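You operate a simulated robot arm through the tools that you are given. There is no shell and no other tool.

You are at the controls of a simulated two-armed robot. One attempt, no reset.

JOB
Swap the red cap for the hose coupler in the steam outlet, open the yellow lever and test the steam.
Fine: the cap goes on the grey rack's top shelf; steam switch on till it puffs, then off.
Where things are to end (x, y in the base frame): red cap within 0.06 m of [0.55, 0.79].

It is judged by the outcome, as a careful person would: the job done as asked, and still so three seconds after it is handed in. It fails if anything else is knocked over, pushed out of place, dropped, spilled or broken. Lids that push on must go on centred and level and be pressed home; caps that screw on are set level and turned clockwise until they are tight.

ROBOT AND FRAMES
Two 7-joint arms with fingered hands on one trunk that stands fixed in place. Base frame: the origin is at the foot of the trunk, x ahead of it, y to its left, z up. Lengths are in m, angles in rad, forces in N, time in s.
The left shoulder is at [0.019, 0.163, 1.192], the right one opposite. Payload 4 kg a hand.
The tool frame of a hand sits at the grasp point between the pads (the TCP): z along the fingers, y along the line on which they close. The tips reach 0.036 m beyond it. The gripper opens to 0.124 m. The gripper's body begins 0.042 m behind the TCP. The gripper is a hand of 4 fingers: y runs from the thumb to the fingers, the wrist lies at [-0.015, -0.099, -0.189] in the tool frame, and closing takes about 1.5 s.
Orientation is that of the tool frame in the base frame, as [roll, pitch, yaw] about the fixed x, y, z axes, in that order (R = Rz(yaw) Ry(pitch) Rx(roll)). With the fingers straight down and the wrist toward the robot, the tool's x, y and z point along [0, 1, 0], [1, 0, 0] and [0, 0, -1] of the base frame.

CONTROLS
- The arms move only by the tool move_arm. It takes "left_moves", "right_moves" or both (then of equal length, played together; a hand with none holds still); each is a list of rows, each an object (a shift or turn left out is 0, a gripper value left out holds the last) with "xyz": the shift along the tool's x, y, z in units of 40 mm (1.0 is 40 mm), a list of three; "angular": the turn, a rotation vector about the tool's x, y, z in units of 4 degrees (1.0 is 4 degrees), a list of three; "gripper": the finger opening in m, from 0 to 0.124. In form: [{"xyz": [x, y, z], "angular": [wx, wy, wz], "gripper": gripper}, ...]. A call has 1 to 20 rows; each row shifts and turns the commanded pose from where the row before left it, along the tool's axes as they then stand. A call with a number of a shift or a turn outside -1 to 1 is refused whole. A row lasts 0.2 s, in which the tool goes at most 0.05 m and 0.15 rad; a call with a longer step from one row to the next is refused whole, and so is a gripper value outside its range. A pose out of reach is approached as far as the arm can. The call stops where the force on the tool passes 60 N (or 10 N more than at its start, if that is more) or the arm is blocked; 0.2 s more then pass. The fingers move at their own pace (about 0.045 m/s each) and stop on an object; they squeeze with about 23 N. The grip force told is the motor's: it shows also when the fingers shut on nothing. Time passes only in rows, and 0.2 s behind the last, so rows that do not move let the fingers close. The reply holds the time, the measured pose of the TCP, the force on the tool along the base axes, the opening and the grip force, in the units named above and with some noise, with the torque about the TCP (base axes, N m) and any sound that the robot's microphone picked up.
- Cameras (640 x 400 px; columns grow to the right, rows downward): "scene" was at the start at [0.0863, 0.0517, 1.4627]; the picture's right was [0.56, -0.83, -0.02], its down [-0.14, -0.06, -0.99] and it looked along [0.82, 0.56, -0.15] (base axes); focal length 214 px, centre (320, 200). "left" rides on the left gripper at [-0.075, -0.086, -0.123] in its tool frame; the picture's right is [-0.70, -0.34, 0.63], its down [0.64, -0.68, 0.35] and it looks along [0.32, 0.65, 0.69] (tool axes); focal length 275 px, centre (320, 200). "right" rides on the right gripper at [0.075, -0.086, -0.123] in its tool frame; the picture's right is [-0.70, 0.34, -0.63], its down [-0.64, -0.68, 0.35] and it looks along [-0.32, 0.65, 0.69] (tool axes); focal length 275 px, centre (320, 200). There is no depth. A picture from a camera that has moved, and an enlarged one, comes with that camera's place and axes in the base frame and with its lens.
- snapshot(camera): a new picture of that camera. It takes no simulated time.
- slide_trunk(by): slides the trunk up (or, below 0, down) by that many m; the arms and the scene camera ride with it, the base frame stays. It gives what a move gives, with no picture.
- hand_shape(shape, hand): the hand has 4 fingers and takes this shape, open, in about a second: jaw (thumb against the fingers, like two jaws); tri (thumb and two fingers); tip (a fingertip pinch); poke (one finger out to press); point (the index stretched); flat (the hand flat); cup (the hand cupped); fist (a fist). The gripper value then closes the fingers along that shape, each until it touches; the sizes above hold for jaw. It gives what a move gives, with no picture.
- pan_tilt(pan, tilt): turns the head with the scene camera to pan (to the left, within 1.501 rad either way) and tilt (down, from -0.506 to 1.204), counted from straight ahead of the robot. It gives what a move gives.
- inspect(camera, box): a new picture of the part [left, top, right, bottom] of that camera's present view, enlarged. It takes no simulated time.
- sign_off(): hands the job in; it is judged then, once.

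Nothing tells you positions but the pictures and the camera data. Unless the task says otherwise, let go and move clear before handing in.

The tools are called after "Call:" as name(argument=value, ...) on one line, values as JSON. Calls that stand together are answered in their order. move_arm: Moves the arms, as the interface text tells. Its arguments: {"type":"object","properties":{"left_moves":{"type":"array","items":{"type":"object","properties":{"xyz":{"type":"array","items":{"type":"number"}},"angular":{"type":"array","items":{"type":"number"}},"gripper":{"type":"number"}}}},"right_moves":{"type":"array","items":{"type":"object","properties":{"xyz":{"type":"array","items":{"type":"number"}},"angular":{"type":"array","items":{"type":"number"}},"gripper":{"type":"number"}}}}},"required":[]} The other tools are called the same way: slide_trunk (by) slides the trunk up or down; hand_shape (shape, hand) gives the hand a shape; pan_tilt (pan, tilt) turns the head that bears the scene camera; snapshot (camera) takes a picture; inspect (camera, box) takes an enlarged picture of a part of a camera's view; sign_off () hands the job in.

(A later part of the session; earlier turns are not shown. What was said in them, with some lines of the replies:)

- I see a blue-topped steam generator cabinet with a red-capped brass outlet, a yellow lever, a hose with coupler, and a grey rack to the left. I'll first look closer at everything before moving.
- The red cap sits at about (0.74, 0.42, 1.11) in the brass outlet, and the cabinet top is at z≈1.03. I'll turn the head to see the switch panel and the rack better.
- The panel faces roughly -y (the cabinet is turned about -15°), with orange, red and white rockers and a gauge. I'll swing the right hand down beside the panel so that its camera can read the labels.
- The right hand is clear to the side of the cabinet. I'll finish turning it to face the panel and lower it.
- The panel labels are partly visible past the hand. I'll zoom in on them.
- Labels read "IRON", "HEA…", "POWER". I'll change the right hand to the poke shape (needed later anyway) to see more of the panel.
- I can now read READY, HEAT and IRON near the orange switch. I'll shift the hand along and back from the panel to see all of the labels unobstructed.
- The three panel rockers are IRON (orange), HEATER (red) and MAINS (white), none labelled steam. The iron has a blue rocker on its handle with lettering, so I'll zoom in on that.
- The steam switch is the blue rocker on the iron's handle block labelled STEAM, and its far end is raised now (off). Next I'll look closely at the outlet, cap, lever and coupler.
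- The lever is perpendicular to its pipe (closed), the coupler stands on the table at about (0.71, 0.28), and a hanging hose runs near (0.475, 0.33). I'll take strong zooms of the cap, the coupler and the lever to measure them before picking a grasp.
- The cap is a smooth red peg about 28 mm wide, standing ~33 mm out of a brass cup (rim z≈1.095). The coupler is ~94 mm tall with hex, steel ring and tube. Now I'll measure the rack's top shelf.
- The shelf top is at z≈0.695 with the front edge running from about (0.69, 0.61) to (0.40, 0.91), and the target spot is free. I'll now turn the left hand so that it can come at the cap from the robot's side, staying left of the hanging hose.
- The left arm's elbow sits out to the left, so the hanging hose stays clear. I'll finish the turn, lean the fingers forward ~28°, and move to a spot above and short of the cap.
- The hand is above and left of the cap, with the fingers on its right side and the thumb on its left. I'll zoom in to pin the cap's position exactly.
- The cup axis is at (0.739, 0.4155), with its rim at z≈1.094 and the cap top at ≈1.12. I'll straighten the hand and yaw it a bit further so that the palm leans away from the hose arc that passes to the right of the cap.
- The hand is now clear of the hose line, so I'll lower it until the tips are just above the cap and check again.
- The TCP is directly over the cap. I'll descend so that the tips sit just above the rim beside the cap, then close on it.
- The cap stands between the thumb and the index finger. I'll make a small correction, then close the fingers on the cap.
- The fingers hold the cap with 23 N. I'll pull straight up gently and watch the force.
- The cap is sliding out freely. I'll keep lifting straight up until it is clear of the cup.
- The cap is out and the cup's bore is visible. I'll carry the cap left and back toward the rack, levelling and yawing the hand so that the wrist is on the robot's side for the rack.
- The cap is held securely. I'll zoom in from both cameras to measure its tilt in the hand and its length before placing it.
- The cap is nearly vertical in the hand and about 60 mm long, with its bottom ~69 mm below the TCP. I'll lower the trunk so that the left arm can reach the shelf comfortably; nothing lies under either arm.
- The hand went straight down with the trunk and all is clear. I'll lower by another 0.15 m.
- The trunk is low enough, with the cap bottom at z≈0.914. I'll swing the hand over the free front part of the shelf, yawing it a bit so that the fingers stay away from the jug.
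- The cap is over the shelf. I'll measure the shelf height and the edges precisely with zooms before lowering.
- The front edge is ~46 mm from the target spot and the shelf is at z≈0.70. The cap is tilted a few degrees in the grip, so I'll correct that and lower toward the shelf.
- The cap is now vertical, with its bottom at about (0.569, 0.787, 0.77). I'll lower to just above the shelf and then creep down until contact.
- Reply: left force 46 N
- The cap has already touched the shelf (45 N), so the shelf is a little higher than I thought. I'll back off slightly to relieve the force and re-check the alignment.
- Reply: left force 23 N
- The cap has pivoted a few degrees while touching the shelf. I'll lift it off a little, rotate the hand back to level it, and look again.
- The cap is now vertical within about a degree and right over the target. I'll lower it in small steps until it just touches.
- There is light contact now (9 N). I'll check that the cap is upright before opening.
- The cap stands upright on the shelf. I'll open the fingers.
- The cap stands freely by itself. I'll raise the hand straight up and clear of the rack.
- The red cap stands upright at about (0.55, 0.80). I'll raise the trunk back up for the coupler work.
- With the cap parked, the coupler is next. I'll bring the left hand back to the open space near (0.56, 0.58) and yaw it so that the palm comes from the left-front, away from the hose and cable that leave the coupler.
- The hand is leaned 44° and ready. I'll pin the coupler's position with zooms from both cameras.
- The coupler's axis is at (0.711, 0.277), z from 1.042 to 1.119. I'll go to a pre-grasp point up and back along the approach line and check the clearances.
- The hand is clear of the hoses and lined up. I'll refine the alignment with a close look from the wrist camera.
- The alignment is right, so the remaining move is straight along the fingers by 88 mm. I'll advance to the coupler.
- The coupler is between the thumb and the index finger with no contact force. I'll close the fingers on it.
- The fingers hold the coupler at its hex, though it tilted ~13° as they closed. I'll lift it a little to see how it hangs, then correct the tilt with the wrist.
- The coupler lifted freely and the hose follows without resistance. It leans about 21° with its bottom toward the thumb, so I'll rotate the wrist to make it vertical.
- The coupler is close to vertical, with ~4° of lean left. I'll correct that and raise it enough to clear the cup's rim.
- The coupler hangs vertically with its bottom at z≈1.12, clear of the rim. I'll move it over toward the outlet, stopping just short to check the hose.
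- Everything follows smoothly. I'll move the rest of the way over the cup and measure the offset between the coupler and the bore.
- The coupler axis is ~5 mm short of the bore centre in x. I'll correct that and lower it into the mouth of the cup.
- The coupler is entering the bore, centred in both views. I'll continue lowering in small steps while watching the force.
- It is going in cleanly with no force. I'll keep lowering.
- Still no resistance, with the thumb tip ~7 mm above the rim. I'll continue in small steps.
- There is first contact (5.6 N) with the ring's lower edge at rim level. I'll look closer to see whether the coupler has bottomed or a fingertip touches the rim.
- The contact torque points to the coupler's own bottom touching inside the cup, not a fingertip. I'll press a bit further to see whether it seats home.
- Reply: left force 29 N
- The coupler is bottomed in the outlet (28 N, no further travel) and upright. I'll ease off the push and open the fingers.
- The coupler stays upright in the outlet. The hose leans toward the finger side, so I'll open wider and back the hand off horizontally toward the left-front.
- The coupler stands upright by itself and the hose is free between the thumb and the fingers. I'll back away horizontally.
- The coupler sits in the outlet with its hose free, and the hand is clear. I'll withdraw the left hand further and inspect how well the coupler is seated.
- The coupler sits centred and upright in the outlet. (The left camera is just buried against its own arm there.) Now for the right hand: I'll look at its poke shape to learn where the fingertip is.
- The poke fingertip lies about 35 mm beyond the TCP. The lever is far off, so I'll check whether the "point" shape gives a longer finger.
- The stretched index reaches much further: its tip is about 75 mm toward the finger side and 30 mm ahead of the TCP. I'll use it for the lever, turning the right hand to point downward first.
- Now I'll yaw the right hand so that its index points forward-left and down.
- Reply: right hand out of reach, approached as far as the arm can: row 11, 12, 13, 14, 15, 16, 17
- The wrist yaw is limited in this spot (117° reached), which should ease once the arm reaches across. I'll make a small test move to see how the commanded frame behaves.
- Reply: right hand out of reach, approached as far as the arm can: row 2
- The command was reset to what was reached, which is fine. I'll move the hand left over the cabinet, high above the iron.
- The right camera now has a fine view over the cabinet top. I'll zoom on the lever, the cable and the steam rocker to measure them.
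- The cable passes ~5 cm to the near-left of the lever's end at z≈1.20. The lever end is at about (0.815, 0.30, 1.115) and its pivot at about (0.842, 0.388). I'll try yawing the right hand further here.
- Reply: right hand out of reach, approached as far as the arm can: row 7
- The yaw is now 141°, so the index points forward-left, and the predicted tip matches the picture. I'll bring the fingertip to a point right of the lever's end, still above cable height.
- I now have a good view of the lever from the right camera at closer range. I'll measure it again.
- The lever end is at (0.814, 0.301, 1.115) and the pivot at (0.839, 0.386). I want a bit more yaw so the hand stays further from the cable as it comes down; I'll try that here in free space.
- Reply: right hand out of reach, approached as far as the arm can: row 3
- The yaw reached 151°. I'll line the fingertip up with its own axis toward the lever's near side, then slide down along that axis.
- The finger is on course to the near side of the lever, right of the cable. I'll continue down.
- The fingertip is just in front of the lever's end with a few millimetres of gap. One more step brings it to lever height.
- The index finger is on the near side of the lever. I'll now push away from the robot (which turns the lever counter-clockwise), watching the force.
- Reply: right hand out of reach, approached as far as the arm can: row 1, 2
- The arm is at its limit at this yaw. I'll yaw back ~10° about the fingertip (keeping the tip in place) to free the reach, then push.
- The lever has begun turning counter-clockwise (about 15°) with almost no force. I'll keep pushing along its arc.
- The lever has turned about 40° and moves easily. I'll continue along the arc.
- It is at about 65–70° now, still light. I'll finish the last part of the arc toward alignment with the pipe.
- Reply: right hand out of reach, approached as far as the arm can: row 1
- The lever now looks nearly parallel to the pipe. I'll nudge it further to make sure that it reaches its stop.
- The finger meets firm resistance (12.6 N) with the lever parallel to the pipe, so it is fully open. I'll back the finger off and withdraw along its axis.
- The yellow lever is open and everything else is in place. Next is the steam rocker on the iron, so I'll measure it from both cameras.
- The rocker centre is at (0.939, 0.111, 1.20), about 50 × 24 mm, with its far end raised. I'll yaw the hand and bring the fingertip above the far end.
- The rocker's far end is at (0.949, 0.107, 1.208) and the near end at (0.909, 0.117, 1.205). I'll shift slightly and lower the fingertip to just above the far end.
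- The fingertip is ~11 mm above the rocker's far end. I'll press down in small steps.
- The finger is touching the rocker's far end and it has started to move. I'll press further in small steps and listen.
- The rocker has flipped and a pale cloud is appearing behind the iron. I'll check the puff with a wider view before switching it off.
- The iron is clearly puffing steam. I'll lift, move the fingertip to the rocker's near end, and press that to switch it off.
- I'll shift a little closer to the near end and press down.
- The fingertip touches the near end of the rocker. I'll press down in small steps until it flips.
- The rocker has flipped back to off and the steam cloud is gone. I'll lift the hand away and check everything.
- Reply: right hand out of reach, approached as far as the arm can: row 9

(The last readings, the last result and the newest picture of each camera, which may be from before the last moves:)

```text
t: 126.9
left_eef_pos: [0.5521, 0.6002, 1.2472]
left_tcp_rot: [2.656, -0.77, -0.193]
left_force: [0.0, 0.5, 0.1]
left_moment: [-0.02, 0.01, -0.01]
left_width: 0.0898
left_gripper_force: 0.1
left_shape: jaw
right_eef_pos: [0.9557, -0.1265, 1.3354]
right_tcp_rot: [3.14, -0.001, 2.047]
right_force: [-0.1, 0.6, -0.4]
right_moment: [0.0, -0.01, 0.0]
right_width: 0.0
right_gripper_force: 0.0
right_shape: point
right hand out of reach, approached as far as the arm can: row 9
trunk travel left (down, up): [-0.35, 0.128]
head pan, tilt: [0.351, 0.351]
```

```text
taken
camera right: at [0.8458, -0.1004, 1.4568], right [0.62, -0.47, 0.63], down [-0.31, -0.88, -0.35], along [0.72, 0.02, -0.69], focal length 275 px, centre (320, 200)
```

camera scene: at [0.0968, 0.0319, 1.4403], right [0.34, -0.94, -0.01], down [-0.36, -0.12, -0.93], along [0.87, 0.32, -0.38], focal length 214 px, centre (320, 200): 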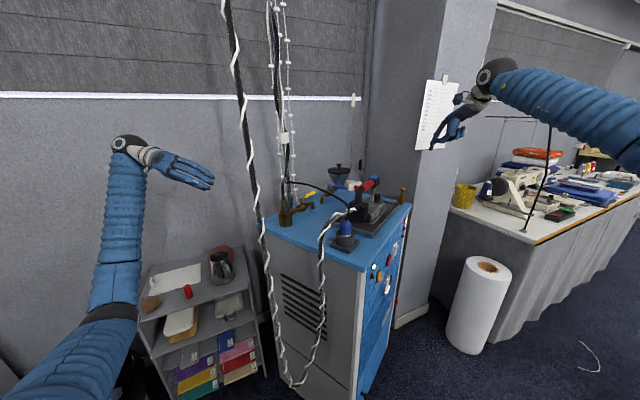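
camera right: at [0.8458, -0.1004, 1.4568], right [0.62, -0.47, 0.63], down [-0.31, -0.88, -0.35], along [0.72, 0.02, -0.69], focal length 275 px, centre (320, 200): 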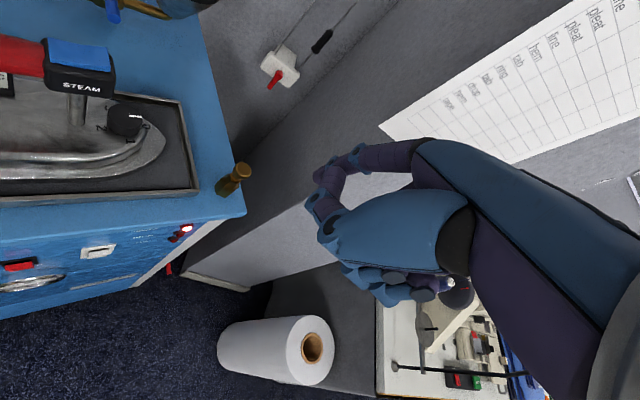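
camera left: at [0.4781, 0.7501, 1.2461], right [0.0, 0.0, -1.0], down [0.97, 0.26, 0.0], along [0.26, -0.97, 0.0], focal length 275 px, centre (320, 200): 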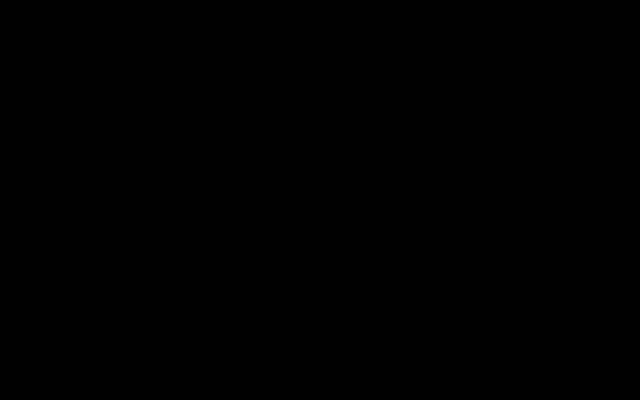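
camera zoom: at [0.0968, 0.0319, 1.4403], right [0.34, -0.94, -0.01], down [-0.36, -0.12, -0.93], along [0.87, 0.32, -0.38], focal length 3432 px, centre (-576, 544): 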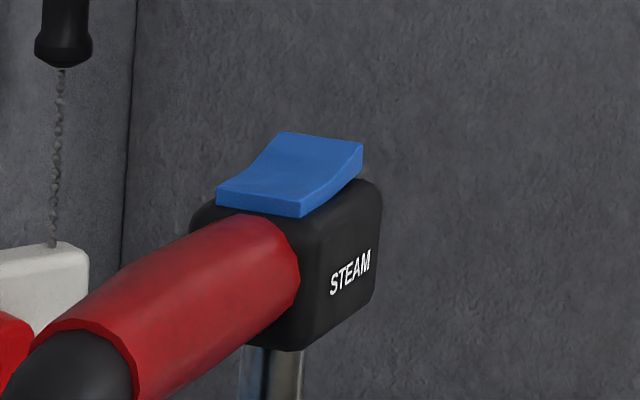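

The switch is off, the lever is open, and the coupler and cap are in place. I'll pull the right hand back from the pillar and take a final close look at the coupler, the lever and the cap.

Call:
move_arm(right_moves=[{"xyz": [0, -1, 0]}, {"xyz": [0, -1, 0]}, {"xyz": [0, -1, 0]}, {"xyz": [0, -1, 0]}, {"xyz": [0, 0, 0]}])

Call:
inspect(camera="scene", box=[270, 170, 350, 235])

Call:
inspect(camera="scene", box=[130, 230, 270, 330])

Call:
inspect(camera="scene", box=[345, 225, 415, 300])

```text
t: 128.1
left_eef_pos: [0.5528, 0.6004, 1.2472]
left_tcp_rot: [2.657, -0.769, -0.194]
left_force: [1.0, 0.5, -1.3]
left_moment: [-0.03, 0.0, 0.0]
left_width: 0.0899
left_gripper_force: 0.0
left_shape: jaw
right_eef_pos: [0.8119, -0.1941, 1.3318]
right_tcp_rot: [3.14, -0.002, 2.043]
right_force: [0.6, 0.3, -0.3]
right_moment: [0.0, 0.04, 0.0]
right_width: 0.0
right_gripper_force: 0.0
right_shape: point
trunk travel left (down, up): [-0.35, 0.128]
head pan, tilt: [0.351, 0.351]
```

```text
6.15 times, centred on (310, 202) of scene
camera zoom: at [0.0976, 0.0329, 1.4402], right [0.34, -0.94, -0.01], down [-0.36, -0.12, -0.92], along [0.87, 0.32, -0.38], focal length 1320 px, centre (382, 185)
```

zoom: 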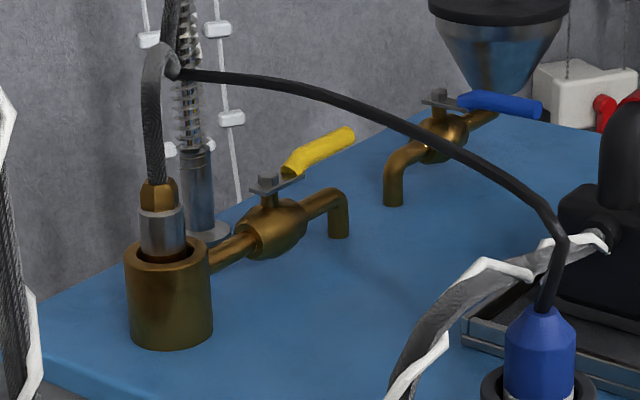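

```text
4.00 times, centred on (200, 280) of scene
camera zoom: at [0.0976, 0.0329, 1.4402], right [0.34, -0.94, -0.01], down [-0.36, -0.12, -0.92], along [0.87, 0.32, -0.38], focal length 858 px, centre (800, -120)
```

zoom: 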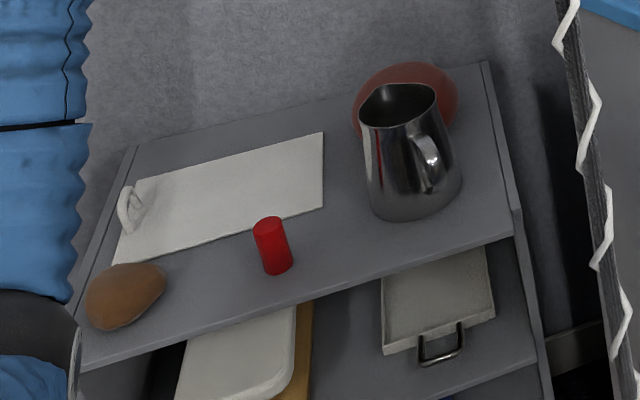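

```text
5.33 times, centred on (380, 262) of scene
camera zoom: at [0.0976, 0.0329, 1.4402], right [0.34, -0.94, -0.01], down [-0.36, -0.12, -0.92], along [0.87, 0.32, -0.38], focal length 1144 px, centre (0, -133)
```

zoom: 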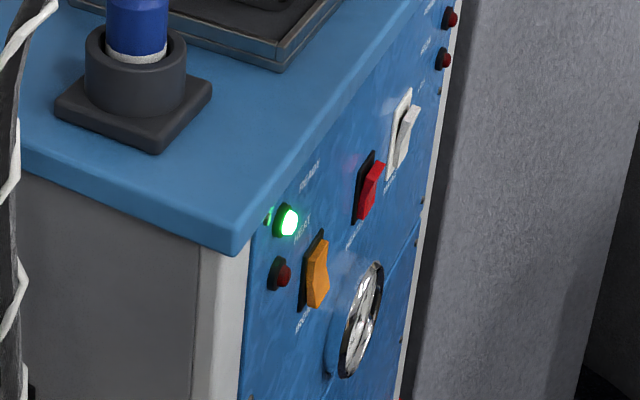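

Everything is as asked: the coupler is upright in the outlet and the yellow lever is open along the pipe. The steam switch puffed and is off again, and the red cap stands on the rack's top shelf at about (0.55, 0.80). Both hands are clear, so I'm handing in.

Call:
sign_off()

```text
The job is handed in.
```

The job is done and handed in; the result of the judging hasn't come back.

- **Red cap:** it came straight out of the outlet and now stands upright on the grey rack's top shelf at about (0.55, 0.80). That is roughly 1 cm from the target.
- **Hose coupler:** it sits centred and upright in the steam outlet. I pressed it down with about 28 N until it went no further.
- **Yellow lever:** I turned it a quarter turn counter-clockwise to its stop, so it now lies along the pipe.
- **Steam test:** I used the blue rocker marked STEAM on the iron. The iron puffed clearly, and I switched it off again straight after; the cloud stopped.

The cap touched the shelf harder than I meant on the first try (about 45 N). I lifted it, straightened it and set it down gently. Nothing else looked moved in the last pictures, and both hands are clear.
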